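You operate a simulated robot arm through the tools that you are given. There is no shell and no other tool.

Carry out the task below with a simulated robot arm. There is one attempt and no reset: what you move stays moved.

JOB
Push the cable home, tighten the feed knob and slide the short guide onto the nose.
Fine: the guide covers the coupling for the ride in the van; the plug stays in its parking socket.

It is judged by the outcome, as a careful person would: the job done as asked, and still so three seconds after it is handed in. It fails if anything else is knocked over, pushed out of place, dropped, spilled or broken. A push-on lid holds only when it is set on centred and level and pressed home; a screw cap is set on level and turned clockwise until tight.

ROBOT AND FRAMES
A 7-joint arm with a four-finger gripper, fixed in place. Base frame: the origin is on the floor under the middle of its stand, x ahead of it, y to its left, z up; the work surface is at about z = 0.62. Lengths are in m, angles in rad, forces in N, time in s.
It reaches about 1.223 m from its shoulder. Its first joint turns from -1.204 to 3.002 rad. Payload 3.67 kg.
The TCP is the grasp point between the finger pads, 0.028 m short of the fingertips. In the tool frame z runs along the fingers and y along their closing line. The gripper opens to 0.112 m; its body begins 0.073 m behind the TCP.
Orientation is told as [roll, pitch, yaw] about the base's x, y, z axes, in that order, counted from this pose: with the fingers straight down and closing along the base's y, the tool's x points along the base's -x, its y along +y and its z along -z.

CONTROLS
- The arm moves only by the tool drive_tool. Its argument "targets" is a list of rows, each a list of 6 numbers: the shift along the tool's x, y, z in units of 25 mm (1.0 is 25 mm), then the turn, a rotation vector about the tool's x, y, z in units of 4 degrees (1.0 is 4 degrees). In form: [[tx, ty, tz, rx, ry, rz], ...]. A call has 1 to 20 rows; each row shifts and turns the commanded pose from where the row before left it, along the tool's axes as they then stand. "jaw" is the closure, from 0 (fully open) to 1 (shut), set as the call begins (left out, the last holds). A call with a number of a shift or a turn outside -1 to 1 is refused whole. Each row takes 0.2 s and may step no farther than 0.05 m and 0.15 rad from the row before; otherwise, or with a gripper value out of range, the whole call is refused. Where a pose cannot be reached the arm comes as near as it can. A force on the tool above 40 N (or 10 N above the force at the start of the call, whichever is more), or a blocked arm, ends the call early, and 0.2 s more pass. The fingers move at their own pace (about 0.1025 m/s each) and stop on an object; they squeeze with about 34 N. The grip force told is the motor's: it shows also when the fingers shut on nothing. Time passes only in rows, and 0.2 s behind the last, so rows that do not move let the fingers close. The reply holds the time, the measured pose of the TCP, the force on the tool along the base axes, the opening and the grip force, in the units named above and with some noise, with the torque about the TCP (base axes, N m) and any sound that the robot's microphone picked up.
- Cameras (640 x 400 px; columns grow to the right, rows downward): "scene" is fixed at [0.4004, -0.4973, 1.3879]; the picture's right is [0.86, -0.51, 0.00], its down [-0.34, -0.57, -0.75] and it looks along [0.38, 0.64, -0.66] (base axes); focal length 280 px, centre (320, 200). "wrist" rides on the gripper at [0.06, -0.018, -0.104] in the tool frame; the picture's right is [0.29, 0.96, 0.00], its down [-0.80, 0.24, -0.55] and it looks along [-0.53, 0.16, 0.83] (tool axes); focal length 234 px, centre (320, 200). There is no depth. A picture from a camera that has moved, and an enlarged one, comes with that camera's place and axes in the base frame and with its lens.
- grab_frame(camera): a new picture of that camera. It takes no simulated time.
- lift_body(by): slides the trunk up (or, below 0, down) by that many m; the arm rides with it, the base frame stays. It gives what a move gives, with no picture.
- zoom(camera, box): a new picture of the part [left, top, right, bottom] of that camera's present view, enlarged. It takes no simulated time.
- sign_off(): hands the job in; it is judged then, once.

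Places have to be worked out from the pictures, the camera data and where the tool is seen. Open the gripper and draw the arm clear of the work before you hand the job in, unless the task says otherwise.

The tools are called after "Emit:" as name(argument=value, ...) on one line, values as JSON. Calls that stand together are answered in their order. drive_tool: Moves the arm, as the interface text tells. Its arguments: {"type":"object","properties":{"targets":{"type":"array","items":{"type":"array","items":{"type":"number"}}},"jaw":{"type":"number"}},"required":["targets"]} The other tools are called the same way: lift_body (by) moves the trunk up or down; grab_frame (camera) takes a picture; zoom (camera, box) takes an enlarged picture of a part of a camera's view; sign_off () hands the job in.

At the start:

```text
t: 0.0
tool_pos: [0.8554, -0.2101, 1.1502]
tcp_rot: [0.0, 0.0, -0.001]
force: [1.0, 0.2, 0.1]
moment: [-0.03, 0.03, -0.01]
opening: 0.1121
gripper_force: 0.1
trunk travel left (down, up): [-0.5, 0.34]
```

scene: 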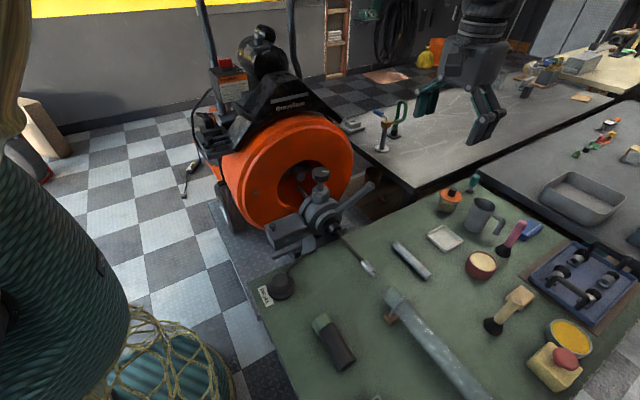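
wrist: 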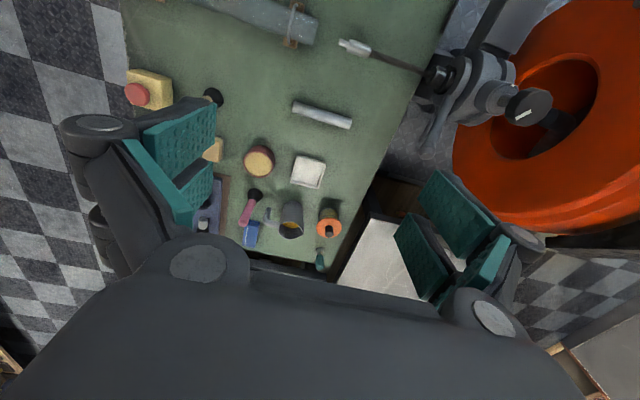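

I'll look closely at the machine, its feed head, the cable end and the tools on the bench before moving anything.

Emit:
zoom(camera="scene", box=[240, 150, 400, 300])

Emit:
zoom(camera="scene", box=[240, 230, 500, 400])

Emit:
zoom(camera="wrist", box=[280, 0, 580, 190])

Emit:
zoom(camera="scene", box=[420, 160, 640, 400])

```text
2.67 times, centred on (320, 225) of scene
camera zoom: at [0.4004, -0.4973, 1.3879], right [0.86, -0.51, 0.0], down [-0.34, -0.57, -0.75], along [0.38, 0.64, -0.66], focal length 745 px, centre (320, 133)
```

zoom: 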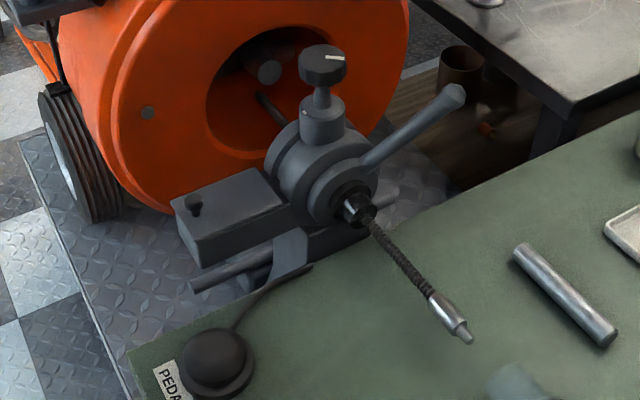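

```text
2.35 times, centred on (370, 315) of scene
camera zoom: at [0.4004, -0.4973, 1.3879], right [0.86, -0.51, 0.0], down [-0.34, -0.57, -0.75], along [0.38, 0.64, -0.66], focal length 658 px, centre (202, -71)
```

zoom: 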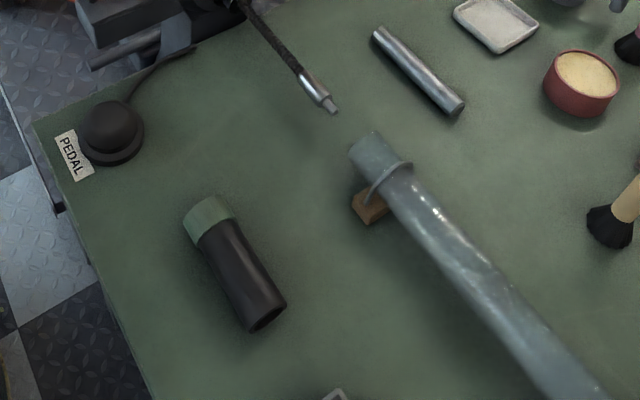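

```text
2.11 times, centred on (430, 95) of wrist
camera zoom: at [0.795, -0.2263, 1.2538], right [-0.29, 0.96, 0.0], down [0.8, 0.24, 0.55], along [0.53, 0.16, -0.83], focal length 493 px, centre (88, 421)
```

zoom: 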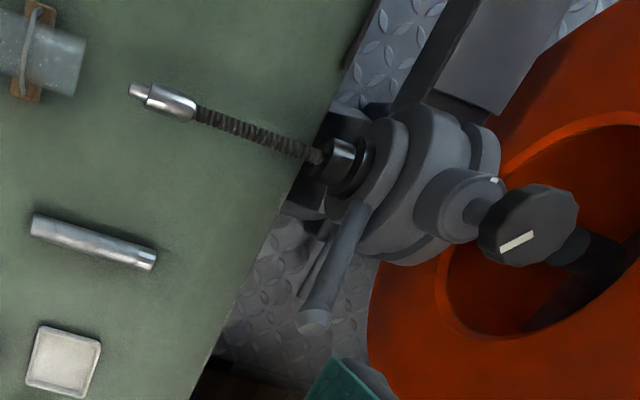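

```text
1.67 times, centred on (530, 280) of scene
camera zoom: at [0.4004, -0.4973, 1.3879], right [0.86, -0.51, 0.0], down [-0.34, -0.57, -0.75], along [0.38, 0.64, -0.66], focal length 466 px, centre (-30, 67)
```

zoom: 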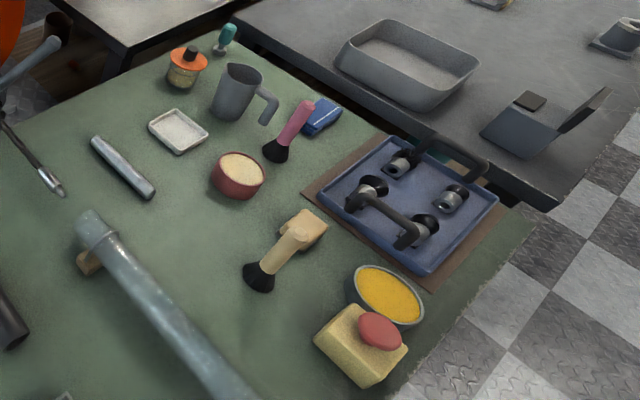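

The cable leaves the nose along −y at about x≈0.778, z≈0.67, and its tip is near y≈−0.185. I want sharper views of the nose, the knob and the candidate guides.

Emit:
zoom(camera="scene", box=[300, 160, 380, 210])

Emit:
zoom(camera="scene", box=[310, 215, 390, 285])

Emit:
zoom(camera="scene", box=[300, 300, 370, 380])

Emit:
zoom(camera="scene", box=[380, 230, 440, 290])

Emit:
zoom(camera="scene", box=[180, 0, 320, 130])

Emit:
zoom(camera="scene", box=[370, 270, 500, 400])

```text
8.00 times, centred on (340, 185) of scene
camera zoom: at [0.4004, -0.4973, 1.3879], right [0.86, -0.51, 0.0], down [-0.34, -0.57, -0.75], along [0.38, 0.64, -0.66], focal length 2236 px, centre (160, 320)
```

zoom: 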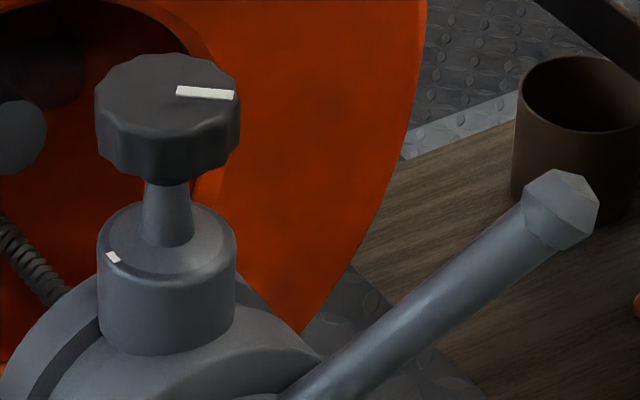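

```text
5.71 times, centred on (350, 250) of scene
camera zoom: at [0.4004, -0.4973, 1.3879], right [0.86, -0.51, 0.0], down [-0.34, -0.57, -0.75], along [0.38, 0.64, -0.66], focal length 1597 px, centre (149, -86)
```

zoom: 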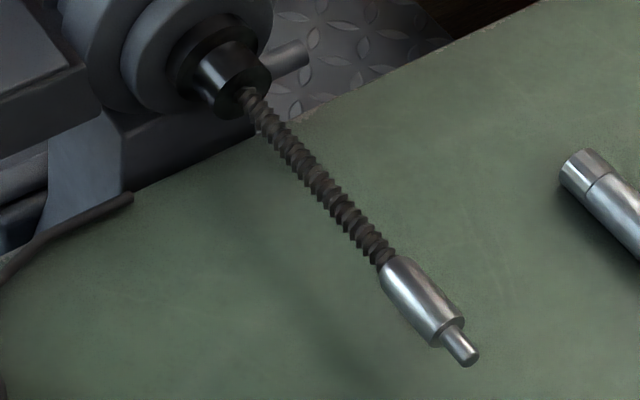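

```text
5.00 times, centred on (335, 340) of scene
camera zoom: at [0.4004, -0.4973, 1.3879], right [0.86, -0.51, 0.0], down [-0.34, -0.57, -0.75], along [0.38, 0.64, -0.66], focal length 1398 px, centre (245, -500)
```

zoom: 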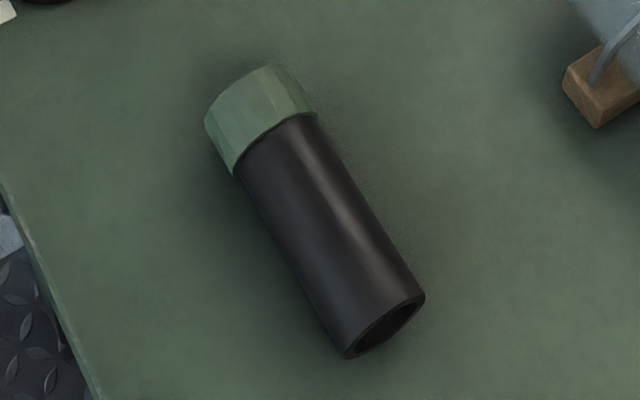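

```text
6.67 times, centred on (410, 260) of scene
camera zoom: at [0.4004, -0.4973, 1.3879], right [0.86, -0.51, 0.0], down [-0.34, -0.57, -0.75], along [0.38, 0.64, -0.66], focal length 1864 px, centre (-280, -200)
```

zoom: 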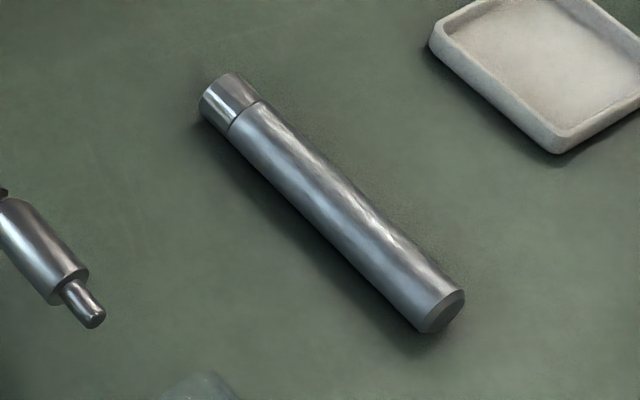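

```text
3.08 times, centred on (250, 65) of scene
camera zoom: at [0.4004, -0.4973, 1.3879], right [0.86, -0.51, 0.0], down [-0.34, -0.57, -0.75], along [0.38, 0.64, -0.66], focal length 860 px, centre (535, 615)
```

zoom: 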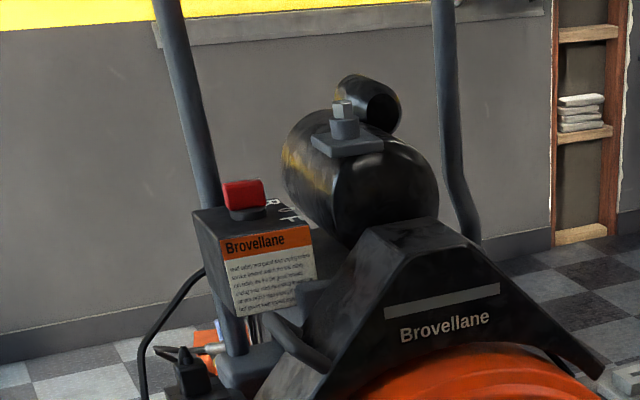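

```text
3.08 times, centred on (435, 335) of scene
camera zoom: at [0.4004, -0.4973, 1.3879], right [0.86, -0.51, 0.0], down [-0.34, -0.57, -0.75], along [0.38, 0.64, -0.66], focal length 860 px, centre (-34, -215)
```

zoom: 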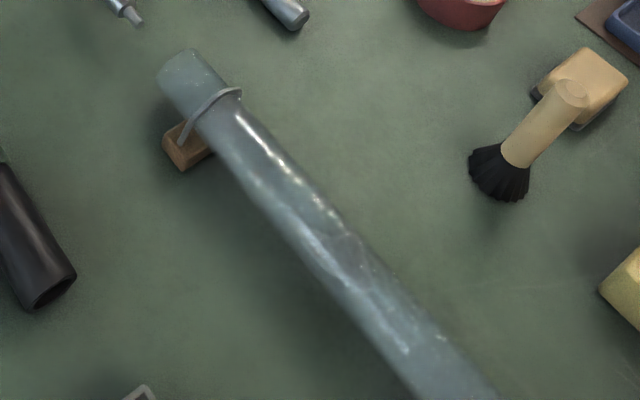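

The black sleeve with the green collar, about 45 mm across and 125 mm long, is the short guide. The silver stick is too thin to go over the ~30 mm nose, and the long hose is a separate item. I'll yaw the tool +90° at its present height so the fingers close along x and the camera looks toward the machine.

Emit:
drive_tool(targets=[[0, 0, 0, 0, 0, -1], [0, 0, 0, 0, 0, -1], [0, 0, 0, 0, 0, -1], [0, 0, 0, 0, 0, -1], [0, 0, 0, 0, 0, -1], [0, 0, 0, 0, 0, -1], [0, 0, 0, 0, 0, -1], [0, 0, 0, 0, 0, -1], [0, 0, 0, 0, 0, -1], [0, 0, 0, 0, 0, -1], [0, 0, 0, 0, 0, -1]], jaw=0)

```text
t: 2.4
tool_pos: [0.8563, -0.2092, 1.1511]
tcp_rot: [-0.001, -0.001, 0.768]
force: [0.1, 0.6, 0.9]
moment: [0.0, 0.01, 0.0]
opening: 0.1121
gripper_force: 0.0
trunk travel left (down, up): [-0.5, 0.34]
```

The rotation tracks well, with yaw at 0.768. I'll finish turning to about +90°.

Emit:
drive_tool(targets=[[0, 0, 0, 0, 0, -1], [0, 0, 0, 0, 0, -1], [0, 0, 0, 0, 0, -1], [0, 0, 0, 0, 0, -1], [0, 0, 0, 0, 0, -1], [0, 0, 0, 0, 0, -1], [0, 0, 0, 0, 0, -1], [0, 0, 0, 0, 0, -1], [0, 0, 0, 0, 0, -1], [0, 0, 0, 0, 0, -1], [0, 0, 0, 0, 0, -1], [0, 0, 0, 0, 0, -0.5]])

Emit:
grab_frame(camera="wrist")

```text
t: 5.0
tool_pos: [0.8543, -0.2095, 1.152]
tcp_rot: [0.0, 0.001, 1.57]
force: [0.2, -0.3, -0.5]
moment: [-0.03, 0.0, 0.02]
opening: 0.1122
gripper_force: 0.0
trunk travel left (down, up): [-0.5, 0.34]
```

```text
taken
camera wrist: at [0.8726, -0.269, 1.2546], right [-0.96, -0.29, 0.0], down [-0.24, 0.8, 0.55], along [-0.16, 0.53, -0.83], focal length 234 px, centre (320, 200)
```

wrist: 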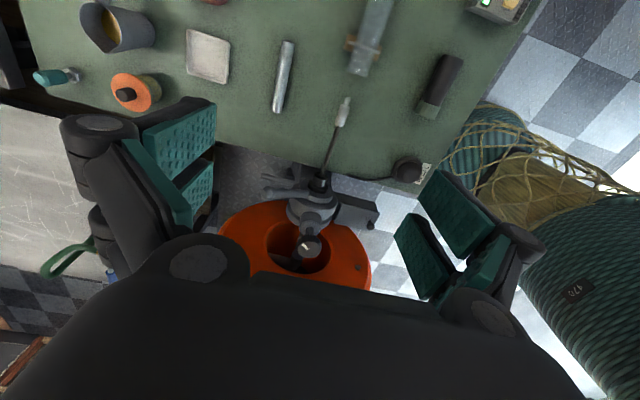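

I'll zoom this view on the head and cable, and on the guide.

Emit:
zoom(camera="wrist", box=[240, 80, 400, 280])

Emit:
zoom(camera="wrist", box=[340, 0, 520, 180])

```text
2.00 times, centred on (320, 180) of wrist
camera zoom: at [0.8726, -0.269, 1.2546], right [-0.96, -0.29, 0.0], down [-0.24, 0.8, 0.55], along [-0.16, 0.53, -0.83], focal length 468 px, centre (320, 240)
```

zoom: 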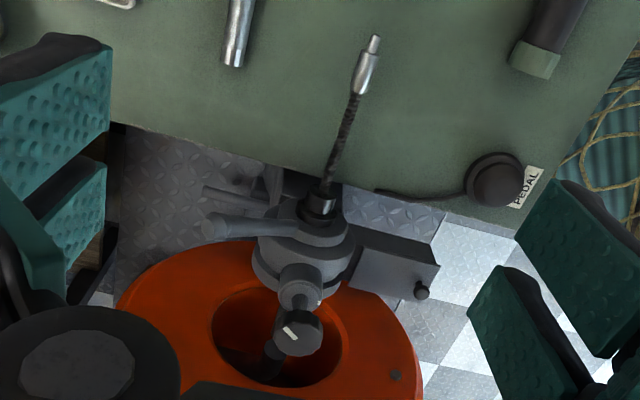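

```text
2.22 times, centred on (430, 90) of wrist
camera zoom: at [0.8726, -0.269, 1.2546], right [-0.96, -0.29, 0.0], down [-0.24, 0.8, 0.55], along [-0.16, 0.53, -0.83], focal length 520 px, centre (76, 444)
```

zoom: 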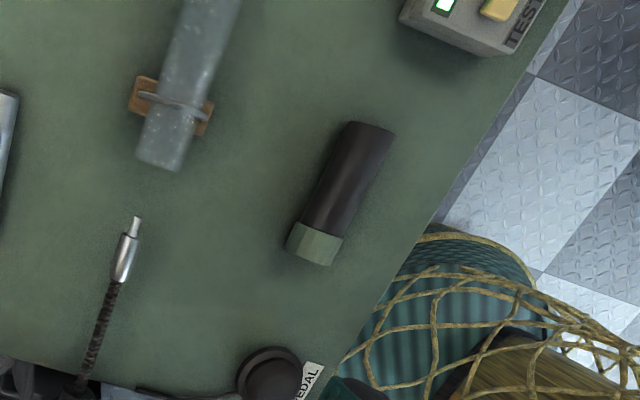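

The guide axis runs from about (0.580, −0.330) to the collar at (0.571, −0.205), so the collar already faces the machine. I'll check the finger geometry in the scene view before approaching the cable.

Emit:
zoom(camera="scene", box=[380, 0, 540, 160])

Emit:
zoom(camera="wrist", box=[40, 80, 260, 280])

```text
2.50 times, centred on (460, 80) of scene
camera zoom: at [0.4004, -0.4973, 1.3879], right [0.86, -0.51, 0.0], down [-0.34, -0.57, -0.75], along [0.38, 0.64, -0.66], focal length 699 px, centre (-30, 500)
```

zoom: 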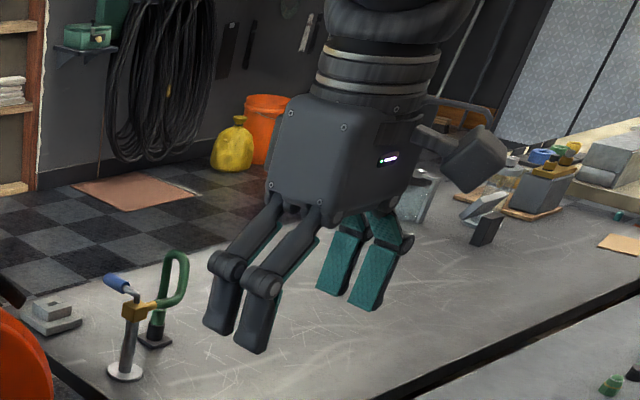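

```text
2.00 times, centred on (150, 180) of wrist
camera zoom: at [0.8726, -0.269, 1.2546], right [-0.96, -0.29, 0.0], down [-0.24, 0.8, 0.55], along [-0.16, 0.53, -0.83], focal length 468 px, centre (660, 240)
```

zoom: 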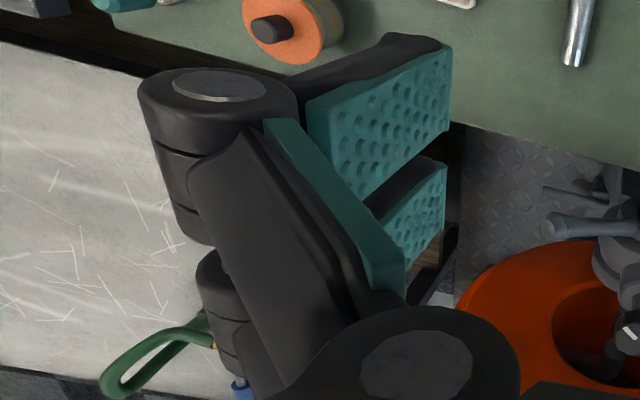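

The finger pairs span roughly 60 mm along the tool's x, and there is only about 60 mm between the cable tip and the hose end. So I'll grip the coupling from above instead of pushing from in front first, and move now to a hover at about (0.779, −0.158, 0.80).

Emit:
drive_tool(targets=[[-0.515, 0.75, 1, 0, 0, 0], [-0.515, 0.75, 1, 0, 0, 0], [-0.515, 0.75, 1, 0, 0, 0], [-0.515, 0.75, 1, 0, 0, 0], [0, 0, 1, 0, 0, 0], [0, 0, 1, 0, 0, 0], [0, 0, 1, 0, 0, 0], [0, 0, 1, 0, 0, 0], [0, 0, 1, 0, 0, 0], [0, 0, 1, 0, 0, 0], [0, 0, 1, 0, 0, 0], [0, 0, 1, 0, 0, 0], [0, 0, 1, 0, 0, 0], [0, 0, 1, 0, 0, 0]])

Emit:
grab_frame(camera="wrist")

Emit:
grab_frame(camera="scene")

```text
t: 8.0
tool_pos: [0.7815, -0.1559, 0.7999]
tcp_rot: [0.0, 0.0, 1.571]
force: [1.0, -0.6, 0.4]
moment: [-0.01, 0.0, -0.01]
opening: 0.1121
gripper_force: 0.2
trunk travel left (down, up): [-0.5, 0.34]
```

```text
taken
camera wrist: at [0.798, -0.216, 0.904], right [-0.96, -0.29, 0.0], down [-0.24, 0.8, 0.55], along [-0.16, 0.53, -0.83], focal length 234 px, centre (320, 200)
```

wrist: 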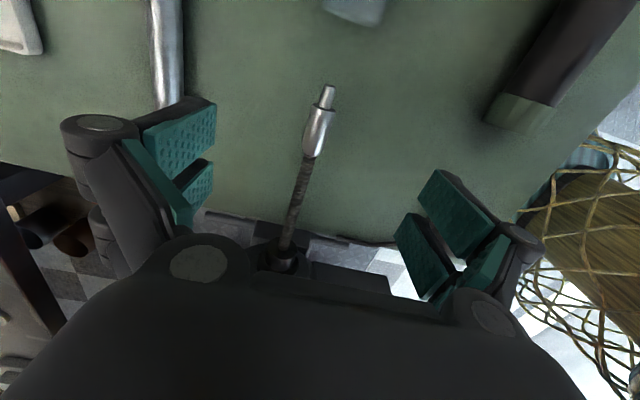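

```text
taken
```

scene: 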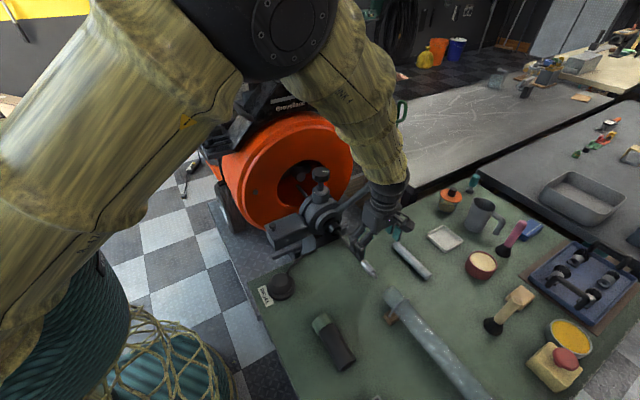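

Emit:
zoom(camera="wrist", box=[240, 60, 400, 280])

Emit:
zoom(camera="scene", box=[300, 170, 430, 290])

```text
1.82 times, centred on (320, 170) of wrist
camera zoom: at [0.798, -0.216, 0.904], right [-0.96, -0.29, 0.0], down [-0.24, 0.8, 0.55], along [-0.16, 0.53, -0.83], focal length 426 px, centre (320, 254)
```

zoom: 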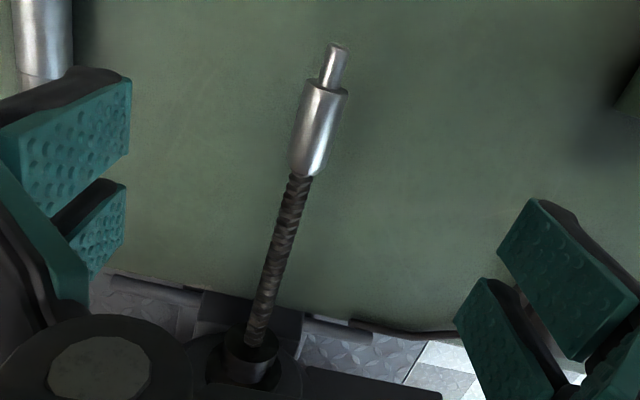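

```text
3.33 times, centred on (365, 230) of scene
camera zoom: at [0.4004, -0.4973, 1.3879], right [0.86, -0.51, 0.0], down [-0.34, -0.57, -0.75], along [0.38, 0.64, -0.66], focal length 932 px, centre (170, 100)
```

zoom: 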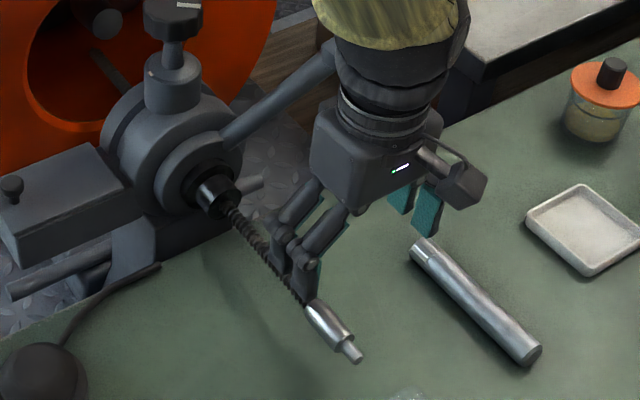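

The coupling body spans y≈−0.168 to −0.118 with a pin out to −0.187. I'll lower straight over it to z≈0.67, with the fingertips still about 2 cm above the bench.

Emit:
drive_tool(targets=[[0, 0.12, 1, 0, 0, 0], [0, 0, 1, 0, 0, 0], [0, 0, 1, 0, 0, 0], [0, 0, 1, 0, 0, 0], [0, 0, 0.6, 0, 0, 0], [0, 0, 0.6, 0, 0, 0]])

Emit:
grab_frame(camera="wrist")

Emit:
zoom(camera="scene", box=[310, 190, 430, 300])

```text
t: 9.4
tool_pos: [0.7768, -0.1565, 0.6719]
tcp_rot: [-0.001, 0.0, 1.571]
force: [-0.2, 0.3, 0.1]
moment: [0.02, 0.02, -0.04]
opening: 0.1118
gripper_force: 0.2
trunk travel left (down, up): [-0.5, 0.34]
```

```text
taken
camera wrist: at [0.7942, -0.2163, 0.7739], right [-0.96, -0.29, 0.0], down [-0.24, 0.8, 0.55], along [-0.16, 0.53, -0.83], focal length 234 px, centre (320, 200)
```

wrist: 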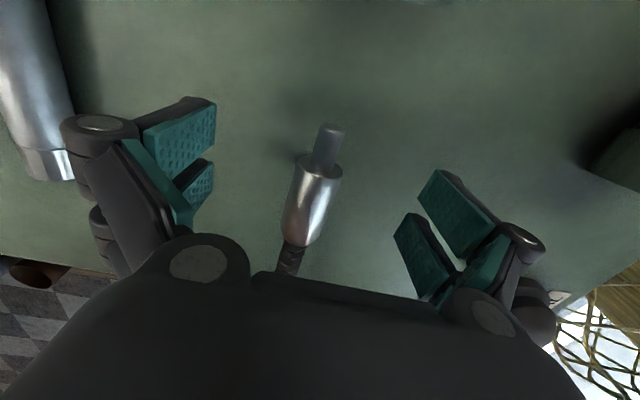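

```text
3.64 times, centred on (370, 245) of scene
camera zoom: at [0.4004, -0.4973, 1.3879], right [0.86, -0.51, 0.0], down [-0.34, -0.57, -0.75], along [0.38, 0.64, -0.66], focal length 1016 px, centre (138, 36)
```

zoom: 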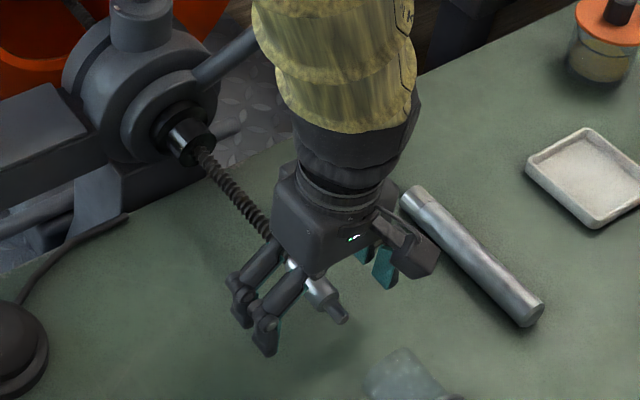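

The coupling sits between the pads, near the TCP pixel. I'll close on it gently and check the opening.

Emit:
drive_tool(targets=[[0, 0, 0, 0, 0, 0], [0, 0, 0, 0, 0, 0], [0, 0, 0, 0, 0, 0], [0, 0, 0, 0, 0, 0]], jaw=1)

Emit:
grab_frame(camera="wrist")

```text
t: 10.4
tool_pos: [0.7807, -0.1569, 0.6702]
tcp_rot: [-0.003, -0.002, 1.571]
force: [35.8, -1.7, 5.1]
moment: [-0.17, -0.19, -0.32]
opening: 0.0228
gripper_force: 34.2
trunk travel left (down, up): [-0.5, 0.34]
```

```text
taken
camera wrist: at [0.797, -0.2162, 0.775], right [-0.96, -0.29, 0.0], down [-0.24, 0.8, 0.55], along [-0.16, 0.53, -0.83], focal length 234 px, centre (320, 200)
```

wrist: 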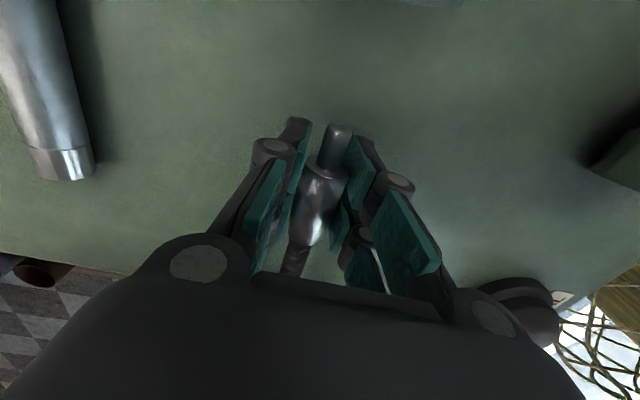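

The jaw holds a 22.8 mm coupling, but there is a 36 N sideways load because my x was about 4–5 mm low. I'll relieve that by shifting the tool +x before pushing.

Emit:
drive_tool(targets=[[0, -0.1, 0, 0, 0, 0], [0, -0.1, 0, 0, 0, 0], [0, 0, 0, 0, 0, 0]])

```text
t: 11.2
tool_pos: [0.7785, -0.1566, 0.6726]
tcp_rot: [0.001, 0.0, 1.57]
force: [5.9, -1.4, 18.5]
moment: [0.24, 0.07, -0.08]
opening: 0.0224
gripper_force: 33.8
trunk travel left (down, up): [-0.5, 0.34]
```

Emit:
drive_tool(targets=[[0, 0, 0, 0, 0, 0], [0, 0, 0, 0, 0, 0]])

```text
t: 11.8
tool_pos: [0.782, -0.1568, 0.6717]
tcp_rot: [0.0, -0.001, 1.571]
force: [-4.1, -1.4, 15.9]
moment: [-0.06, 0.07, 0.05]
opening: 0.0226
gripper_force: 33.5
trunk travel left (down, up): [-0.5, 0.34]
```

The x load is gone, so the axis is at x≈0.781. A steady +16 N in z says I am about 2 mm low, so I'll raise slightly.

Emit:
drive_tool(targets=[[0, 0, -0.08, 0, 0, 0], [0, 0, 0, 0, 0, 0]])

```text
t: 12.4
tool_pos: [0.7789, -0.1575, 0.6708]
tcp_rot: [0.003, 0.0, 1.571]
force: [-14.7, 2.4, 0.6]
moment: [-0.08, -0.04, 0.15]
opening: 0.0227
gripper_force: 33.5
trunk travel left (down, up): [-0.5, 0.34]
```

Forces are close to balanced. I'll trim x slightly and push +y in small steps, watching the side loads.

Emit:
drive_tool(targets=[[0, 0.04, 0, 0, 0, 0], [-0.2, 0, 0, 0, 0, 0], [-0.3, 0, 0, 0, 0, 0], [-0.3, 0, 0, 0, 0, 0]])

```text
t: 13.4
tool_pos: [0.781, -0.1386, 0.6713]
tcp_rot: [0.0, 0.0, 1.57]
force: [-21.9, 1.6, 0.1]
moment: [-0.98, -0.03, 0.15]
opening: 0.0228
gripper_force: 33.7
trunk travel left (down, up): [-0.5, 0.34]
```

Emit:
zoom(camera="wrist", box=[220, 80, 460, 300])

Emit:
zoom(camera="scene", box=[310, 190, 430, 300])

```text
1.82 times, centred on (340, 190) of wrist
camera zoom: at [0.7979, -0.1963, 0.7749], right [-0.96, -0.29, 0.0], down [-0.24, 0.8, 0.56], along [-0.16, 0.53, -0.83], focal length 426 px, centre (284, 218)
```

zoom: 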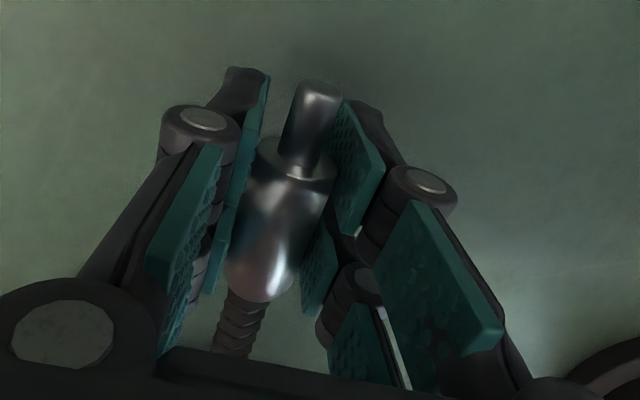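

```text
3.64 times, centred on (370, 245) of scene
camera zoom: at [0.4004, -0.4973, 1.3879], right [0.86, -0.51, 0.0], down [-0.34, -0.57, -0.75], along [0.38, 0.64, -0.66], focal length 1016 px, centre (138, 36)
```

zoom: 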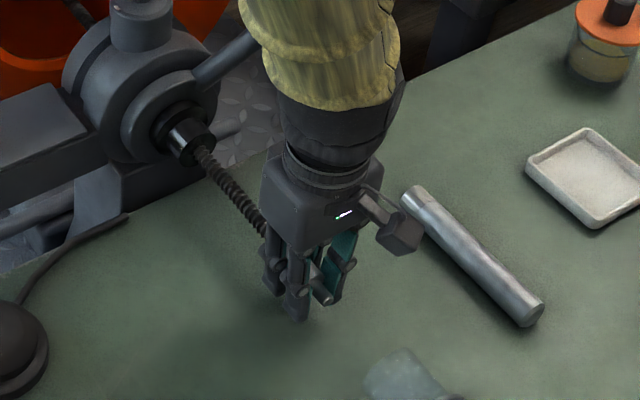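

The coupling moves with the fingers without slipping. The Fx drift says the axis leans a little toward −x as y grows, so I'll trim and continue in steps.

Emit:
drive_tool(targets=[[0, 0.06, 0, 0, 0, 0], [-0.3, 0.04, 0, 0, 0, 0], [-0.3, 0.03, 0, 0, 0, 0], [-0.3, 0.03, 0, 0, 0, 0]])

```text
t: 14.4
tool_pos: [0.7811, -0.1143, 0.6711]
tcp_rot: [0.0, -0.001, 1.572]
force: [14.8, 2.3, 0.1]
moment: [-0.63, 0.03, -0.18]
opening: 0.0224
gripper_force: 34.9
trunk travel left (down, up): [-0.5, 0.34]
```

Emit:
drive_tool(targets=[[0, -0.06, 0, 0, 0, 0], [-0.3, 0, 0, 0, 0, 0], [-0.3, 0, 0, 0, 0, 0], [-0.3, 0, 0, 0, 0, 0]])

```text
t: 15.4
tool_pos: [0.7794, -0.0897, 0.6716]
tcp_rot: [0.0, -0.002, 1.57]
force: [15.9, 0.9, 1.0]
moment: [-0.73, -0.05, -0.26]
opening: 0.0224
gripper_force: 34.2
trunk travel left (down, up): [-0.5, 0.34]
```

Emit:
drive_tool(targets=[[0, -0.08, 0, 0, 0, 0], [-0.3, 0, 0, 0, 0, 0], [-0.3, 0, 0, 0, 0, 0], [-0.2, 0, 0, 0, 0, 0], [0, 0, 0, 0, 0, 0]])

Emit:
grab_frame(camera="scene")

Emit:
grab_frame(camera="wrist")

```text
t: 16.6
tool_pos: [0.7795, -0.0718, 0.6721]
tcp_rot: [0.0, -0.001, 1.572]
force: [2.9, -1.0, 0.4]
moment: [-0.31, 0.02, -0.09]
opening: 0.0227
gripper_force: 33.5
trunk travel left (down, up): [-0.5, 0.34]
```

```text
taken
```

scene: 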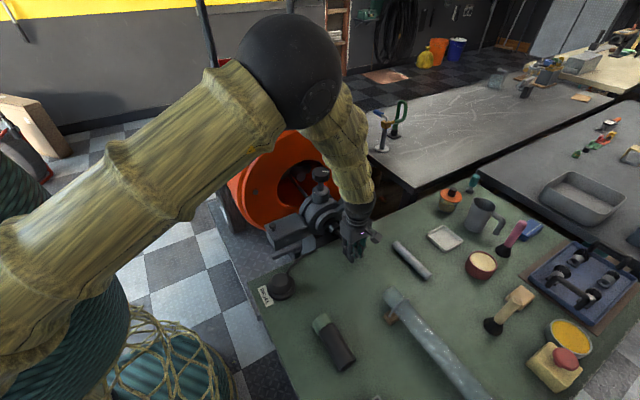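

```text
taken
camera wrist: at [0.7976, -0.1307, 0.7755], right [-0.96, -0.29, 0.0], down [-0.24, 0.8, 0.55], along [-0.16, 0.53, -0.83], focal length 234 px, centre (320, 200)
```

wrist: 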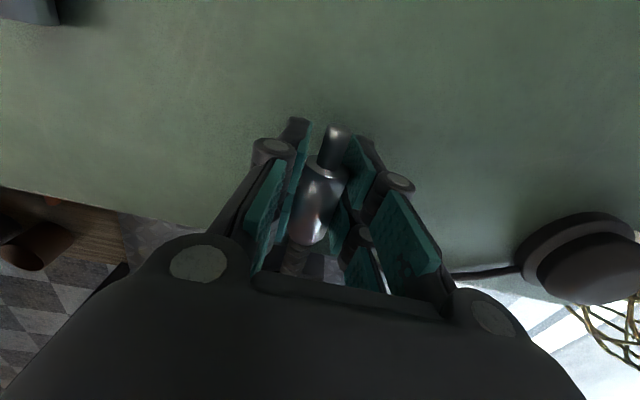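

The cable has gone in about 85 mm with the tip now near y≈−0.103. To keep the gripper body clear of the lever, I'll release, lift, close the fingers and finish by pushing on the tip end.

Emit:
drive_tool(targets=[[0, 0, 0, 0, 0, 0], [0, 0, 0, 0, 0, 0], [0, 0, -1, 0, 0, 0], [0, 0, -1, 0, 0, 0], [0, 0, -1, 0, 0, 0], [0, 0, -1, 0, 0, 0], [1, 0, 0, 0, 0, 0], [1, 0, 0, 0, 0, 0], [1, 0, 0, 0, 0, 0], [0.6, 0, 0, 0, 0, 0]], jaw=0.4)

Emit:
grab_frame(camera="wrist")

Emit:
zoom(camera="scene", box=[290, 170, 430, 300])

```text
t: 18.8
tool_pos: [0.7788, -0.162, 0.7733]
tcp_rot: [0.001, -0.001, 1.571]
force: [0.1, -0.2, 0.3]
moment: [-0.04, -0.03, -0.01]
opening: 0.0674
gripper_force: 0.0
trunk travel left (down, up): [-0.5, 0.34]
```

```text
taken
camera wrist: at [0.7982, -0.2216, 0.8759], right [-0.96, -0.29, 0.0], down [-0.24, 0.8, 0.55], along [-0.16, 0.53, -0.83], focal length 234 px, centre (320, 200)
```

wrist: 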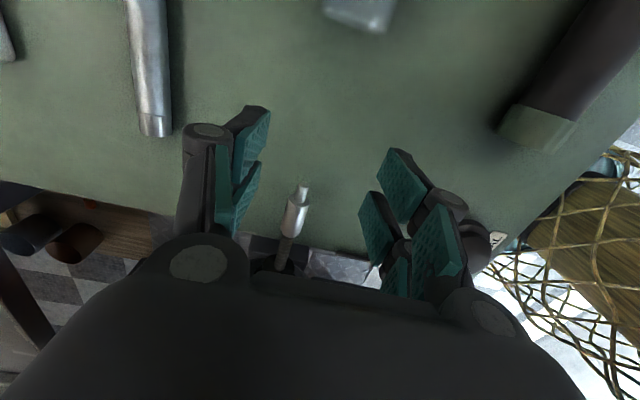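

```text
3.08 times, centred on (360, 235) of scene
camera zoom: at [0.4004, -0.4973, 1.3879], right [0.86, -0.51, 0.0], down [-0.34, -0.57, -0.75], along [0.38, 0.64, -0.66], focal length 860 px, centre (197, 92)
```

zoom: 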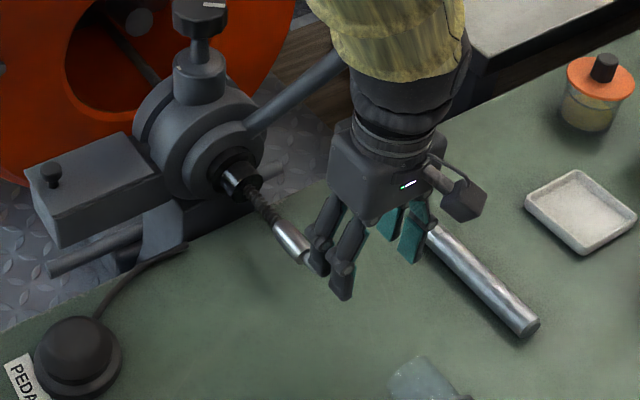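

The tip is at y≈−0.10 and the cable held its place. I'll close the fingers, offset 10 mm in x so the pin meets a finger's side instead of the seam, and lower to axis height behind the tip.

Emit:
drive_tool(targets=[[0, -0.2, 0, 0, 0, 0], [0, -0.2, 0, 0, 0, 0], [0, 0, 0, 0, 0, 0], [0, 0, 1, 0, 0, 0], [0, 0, 1, 0, 0, 0], [0, 0, 1, 0, 0, 0], [0, 0, 1, 0, 0, 0]], jaw=1)

Emit:
grab_frame(camera="wrist")

Emit:
zoom(camera="scene", box=[310, 190, 430, 300])

```text
t: 20.4
tool_pos: [0.7914, -0.1624, 0.6705]
tcp_rot: [0.0, -0.001, 1.57]
force: [0.0, -0.3, 0.6]
moment: [-0.04, -0.01, -0.02]
opening: 0.0001
gripper_force: 33.4
trunk travel left (down, up): [-0.5, 0.34]
```

```text
taken
camera wrist: at [0.8082, -0.2205, 0.7738], right [-0.96, -0.29, 0.0], down [-0.24, 0.8, 0.55], along [-0.16, 0.53, -0.83], focal length 234 px, centre (320, 200)
```

wrist: 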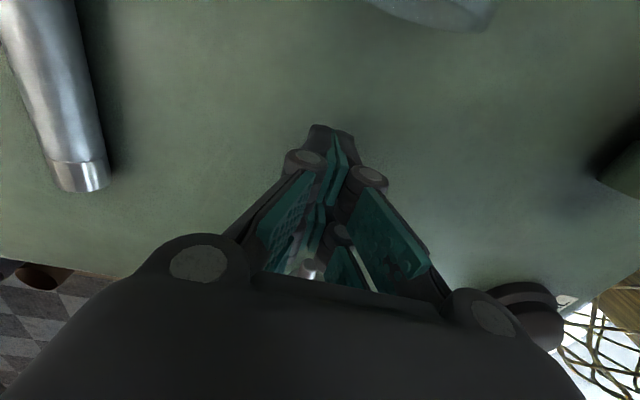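

```text
3.64 times, centred on (370, 245) of scene
camera zoom: at [0.4004, -0.4973, 1.3879], right [0.86, -0.51, 0.0], down [-0.34, -0.57, -0.75], along [0.38, 0.64, -0.66], focal length 1016 px, centre (138, 36)
```

zoom: 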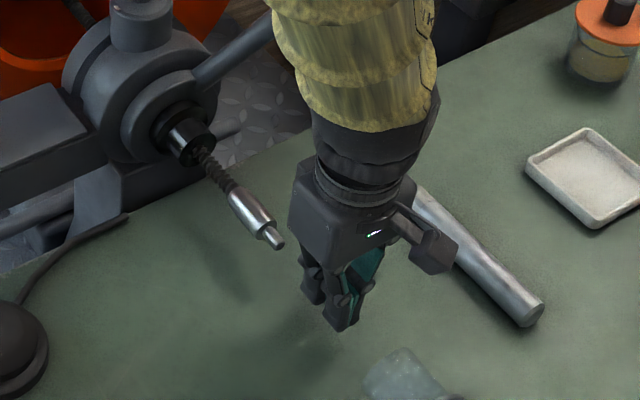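

Now I'll push +y in small steps, watching for contact and for a stop.

Emit:
drive_tool(targets=[[-0.4, 0, 0, 0, 0, 0], [-0.4, 0, 0, 0, 0, 0], [-0.4, 0, 0, 0, 0, 0], [-0.4, 0, 0, 0, 0, 0], [-0.4, 0, 0, 0, 0, 0]])

Emit:
zoom(camera="scene", box=[310, 190, 430, 300])

```text
t: 21.6
tool_pos: [0.789, -0.1093, 0.6728]
tcp_rot: [0.0, -0.002, 1.571]
force: [-0.2, 0.6, 0.2]
moment: [-0.04, 0.02, 0.02]
opening: 0.0
gripper_force: 34.0
trunk travel left (down, up): [-0.5, 0.34]
```

```text
3.64 times, centred on (370, 245) of scene
camera zoom: at [0.4004, -0.4973, 1.3879], right [0.86, -0.51, 0.0], down [-0.34, -0.57, -0.75], along [0.38, 0.64, -0.66], focal length 1016 px, centre (138, 36)
```

zoom: 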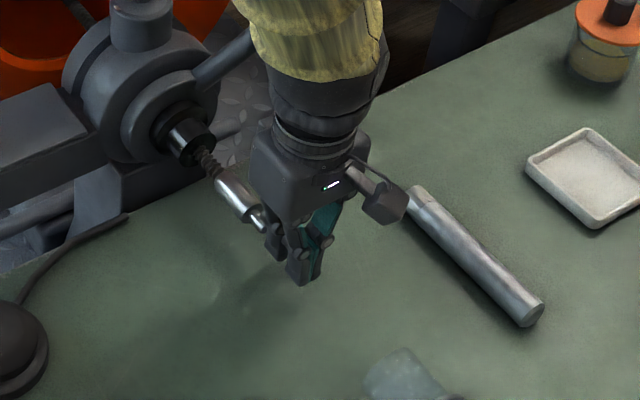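

The coupling is advancing with low force and a short bit of cable still showing. I'll carry on in smaller steps.

Emit:
drive_tool(targets=[[-0.3, 0, 0, 0, 0, 0], [-0.3, 0, 0, 0, 0, 0], [-0.3, 0, 0, 0, 0, 0]])

Emit:
zoom(camera="scene", box=[310, 190, 430, 300])

```text
t: 22.4
tool_pos: [0.7893, -0.0876, 0.6724]
tcp_rot: [0.002, 0.001, 1.57]
force: [-0.5, 0.1, 0.1]
moment: [-0.04, 0.02, 0.0]
opening: 0.0
gripper_force: 34.1
trunk travel left (down, up): [-0.5, 0.34]
```

```text
3.64 times, centred on (370, 245) of scene
camera zoom: at [0.4004, -0.4973, 1.3879], right [0.86, -0.51, 0.0], down [-0.34, -0.57, -0.75], along [0.38, 0.64, -0.66], focal length 1016 px, centre (138, 36)
```

zoom: 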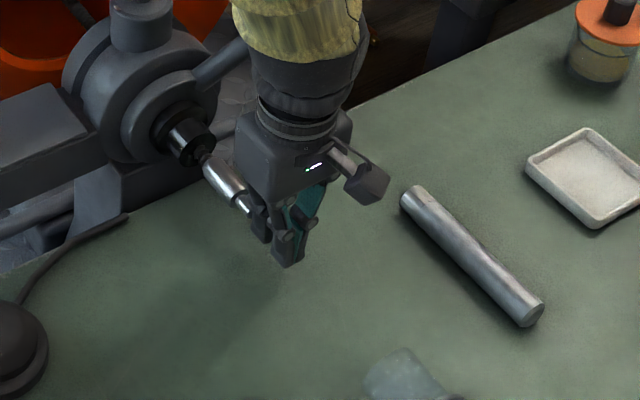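

Coupling is almost at the nose; continuing with 5 mm steps until resistance shows.

Emit:
drive_tool(targets=[[-0.2, 0, 0, 0, 0, 0], [-0.2, 0, 0, 0, 0, 0], [0, 0, 0, 0, 0, 0]])

Emit:
zoom(camera="scene", box=[330, 210, 400, 270])

```text
t: 23.2
tool_pos: [0.7901, -0.0797, 0.6717]
tcp_rot: [0.0, 0.0, 1.57]
force: [0.1, 0.0, 0.3]
moment: [0.0, 0.0, -0.03]
opening: 0.0001
gripper_force: 34.1
trunk travel left (down, up): [-0.5, 0.34]
```

```text
6.67 times, centred on (365, 240) of scene
camera zoom: at [0.4004, -0.4973, 1.3879], right [0.86, -0.51, 0.0], down [-0.34, -0.57, -0.75], along [0.38, 0.64, -0.66], focal length 1864 px, centre (20, -67)
```

zoom: 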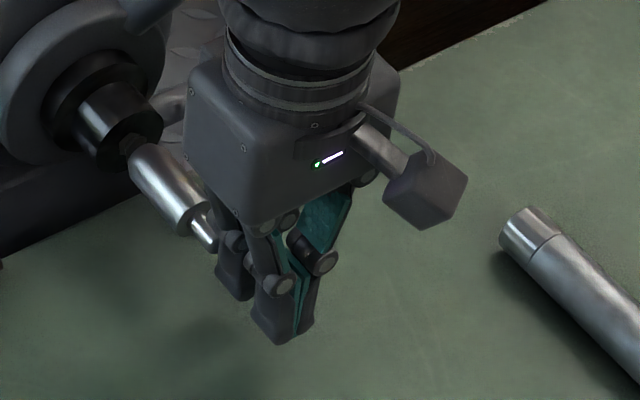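

Emit:
drive_tool(targets=[[-0.2, 0, 0, 0, 0, 0], [-0.2, 0, 0, 0, 0, 0], [0, 0, 0, 0, 0, 0]])

Emit:
zoom(camera="scene", box=[330, 210, 400, 270])

```text
t: 24.0
tool_pos: [0.7908, -0.0727, 0.6729]
tcp_rot: [0.002, 0.002, 1.568]
force: [-6.7, -32.5, 0.6]
moment: [-0.03, 0.04, 0.49]
opening: 0.0
gripper_force: 33.9
trunk travel left (down, up): [-0.5, 0.34]
```

```text
6.67 times, centred on (365, 240) of scene
camera zoom: at [0.4004, -0.4973, 1.3879], right [0.86, -0.51, 0.0], down [-0.34, -0.57, -0.75], along [0.38, 0.64, -0.66], focal length 1864 px, centre (20, -67)
```

zoom: 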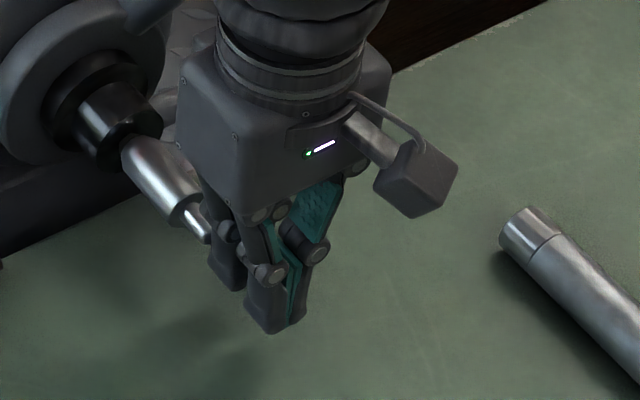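

Fy reached −32 N and the coupling is now against the nose, so the cable is home. I'll back off and lift.

Emit:
drive_tool(targets=[[0.5, 0, 0, 0, 0, 0], [0.8, 0, 0, 0, 0, 0], [0, 0, -1, 0, 0, 0], [0, 0, -1, 0, 0, 0], [0, 0, -1, 0, 0, 0], [0, 0, -1, 0, 0, 0], [0, 0, -1, 0, 0, 0], [0, 0, -1, 0, 0, 0], [0, 0, -1, 0, 0, 0], [0, 0, -1, 0, 0, 0], [0, 0, -1, 0, 0, 0], [0, 0, -1, 0, 0, 0]])

Emit:
grab_frame(camera="wrist")

Emit:
zoom(camera="scene", box=[290, 150, 410, 270])

```text
t: 26.6
tool_pos: [0.7888, -0.1032, 0.9236]
tcp_rot: [0.001, 0.001, 1.571]
force: [0.0, -0.7, 0.6]
moment: [0.03, 0.03, 0.03]
opening: 0.0
gripper_force: 33.8
trunk travel left (down, up): [-0.5, 0.34]
```

```text
taken
camera wrist: at [0.8065, -0.1621, 1.0269], right [-0.96, -0.29, 0.0], down [-0.24, 0.8, 0.55], along [-0.16, 0.53, -0.83], focal length 234 px, centre (320, 200)
```

wrist: 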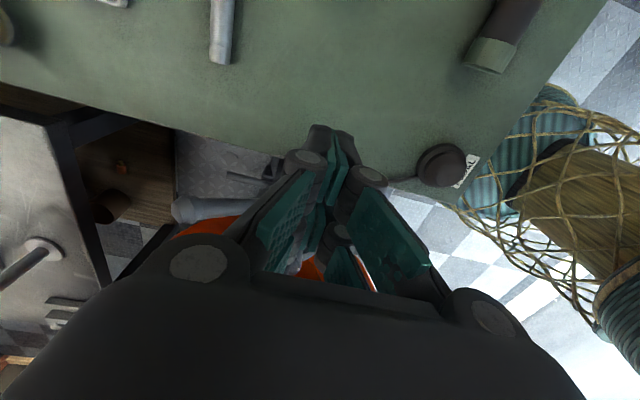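

```text
3.33 times, centred on (350, 210) of scene
camera zoom: at [0.4004, -0.4973, 1.3879], right [0.86, -0.51, 0.0], down [-0.34, -0.57, -0.75], along [0.38, 0.64, -0.66], focal length 932 px, centre (220, 167)
```

zoom: 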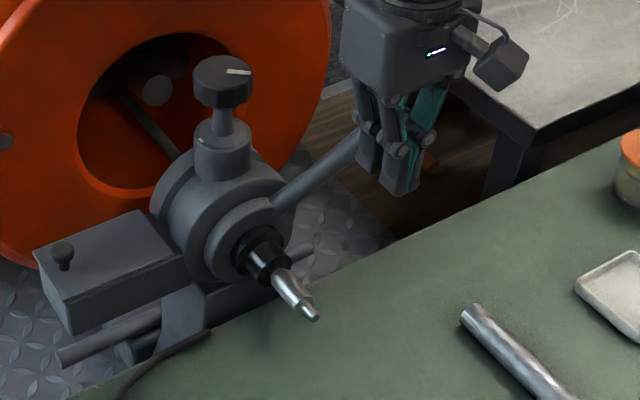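

The coupling is seated against the nose. Next is the feed knob near (0.785, 0.145, 0.84). I'll open the fingers, rise and move so the wrist camera gets a clear look at it.

Emit:
drive_tool(targets=[[0, 0, -1, 0, 0, 0], [0, 0, -1, 0, 0, 0], [0, 0, -1, 0, 0, 0], [-1, 0, 0, 0, 0, 0], [-1, 0, 0, 0, 0, 0], [-1, 0, 0, 0, 0, 0], [-1, 0, 0, 0, 0, 0]], jaw=0)

Emit:
grab_frame(camera="wrist")

Emit:
grab_frame(camera="scene")

```text
t: 28.2
tool_pos: [0.791, -0.0015, 0.9962]
tcp_rot: [-0.001, -0.001, 1.57]
force: [0.6, 1.2, -0.6]
moment: [-0.01, -0.02, 0.01]
opening: 0.1122
gripper_force: 0.1
trunk travel left (down, up): [-0.5, 0.34]
```

```text
taken
camera wrist: at [0.8075, -0.0603, 1.0997], right [-0.96, -0.29, 0.0], down [-0.24, 0.8, 0.55], along [-0.16, 0.53, -0.83], focal length 234 px, centre (320, 200)
```

wrist: 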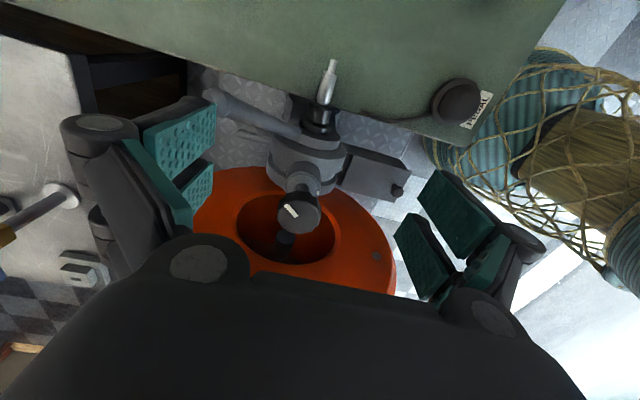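

```text
taken
```

scene: 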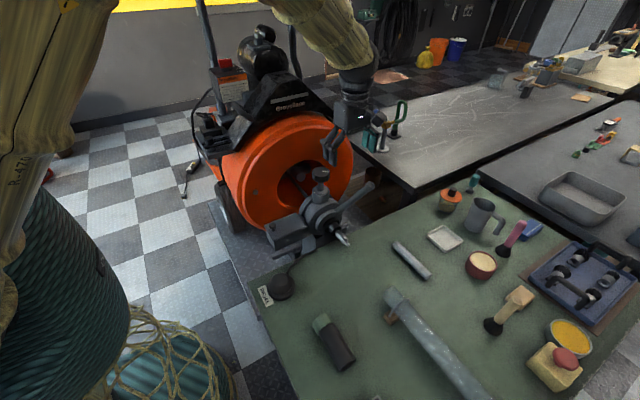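

Emit:
zoom(camera="wrist", box=[220, 130, 400, 300])

Emit:
zoom(camera="scene", box=[280, 150, 370, 230])

```text
2.35 times, centred on (310, 215) of wrist
camera zoom: at [0.8075, -0.0603, 1.0997], right [-0.96, -0.29, 0.0], down [-0.24, 0.8, 0.55], along [-0.16, 0.53, -0.83], focal length 551 px, centre (344, 165)
```

zoom: 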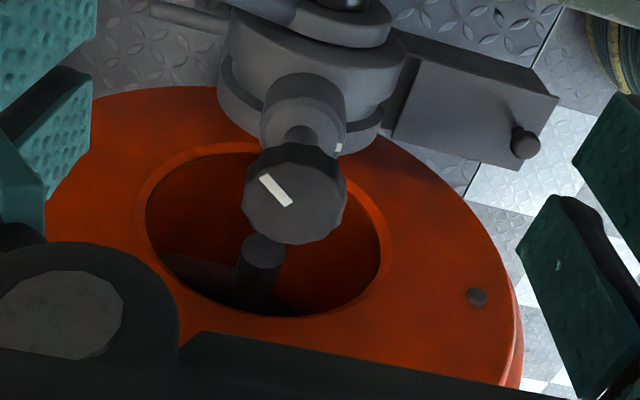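

```text
5.00 times, centred on (325, 190) of scene
camera zoom: at [0.4004, -0.4973, 1.3879], right [0.86, -0.51, 0.0], down [-0.34, -0.57, -0.75], along [0.38, 0.64, -0.66], focal length 1398 px, centre (295, 250)
```

zoom: 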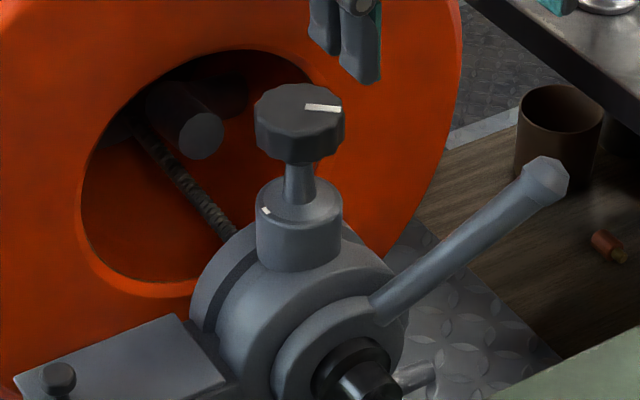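

From the two views the knob's centre is near (0.779, 0.137) with its top at z≈0.85 and a diameter of about 60 mm. I'll hover open above it with the fingertips still above its top, then check centring.

Emit:
drive_tool(targets=[[-0.93, 0.08, 0, 0, 0, 0], [-0.93, 0.08, 0, 0, 0, 0], [-0.93, 0.07, 0, 0, 0, 0], [-0.93, 0.07, 0, 0, 0, 0], [-0.93, 0.07, 0, 0, 0, 0], [-0.93, 0.07, 0, 0, 0, 0], [0, 0, 1, 0, 0, 0], [0, 0, 1, 0, 0, 0], [0, 0, 1, 0, 0, 0], [0, 0, 0.8, 0, 0, 0]])

Emit:
grab_frame(camera="wrist")

Emit:
zoom(camera="scene", box=[260, 90, 400, 230])

```text
t: 30.4
tool_pos: [0.7805, 0.1374, 0.9029]
tcp_rot: [0.002, -0.001, 1.572]
force: [-0.2, 0.0, 0.0]
moment: [-0.02, 0.01, -0.02]
opening: 0.1118
gripper_force: 0.1
trunk travel left (down, up): [-0.5, 0.34]
```

```text
taken
camera wrist: at [0.7974, 0.0785, 1.0057], right [-0.96, -0.29, 0.0], down [-0.24, 0.8, 0.55], along [-0.16, 0.53, -0.83], focal length 234 px, centre (320, 200)
```

wrist: 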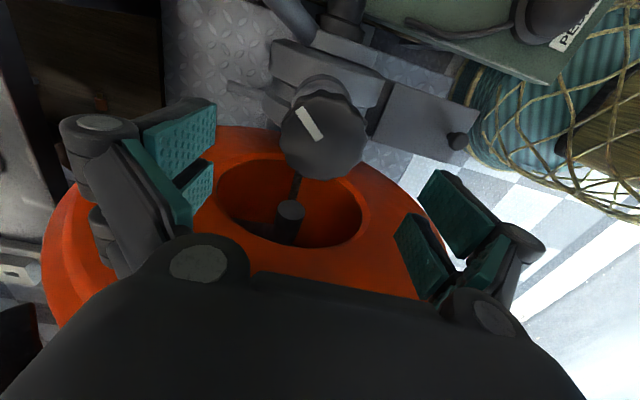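

```text
2.86 times, centred on (330, 160) of scene
camera zoom: at [0.4004, -0.4973, 1.3879], right [0.86, -0.51, 0.0], down [-0.34, -0.57, -0.75], along [0.38, 0.64, -0.66], focal length 799 px, centre (291, 314)
```

zoom: 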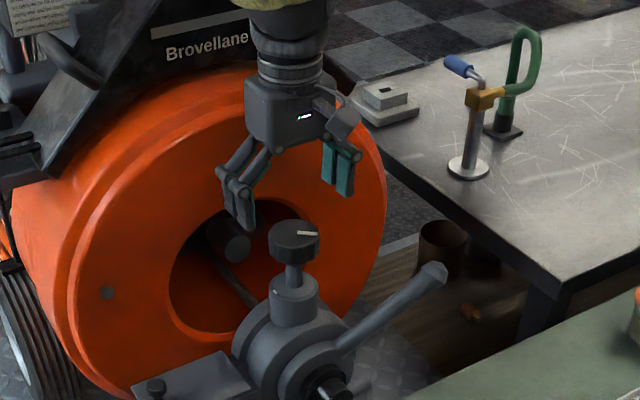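

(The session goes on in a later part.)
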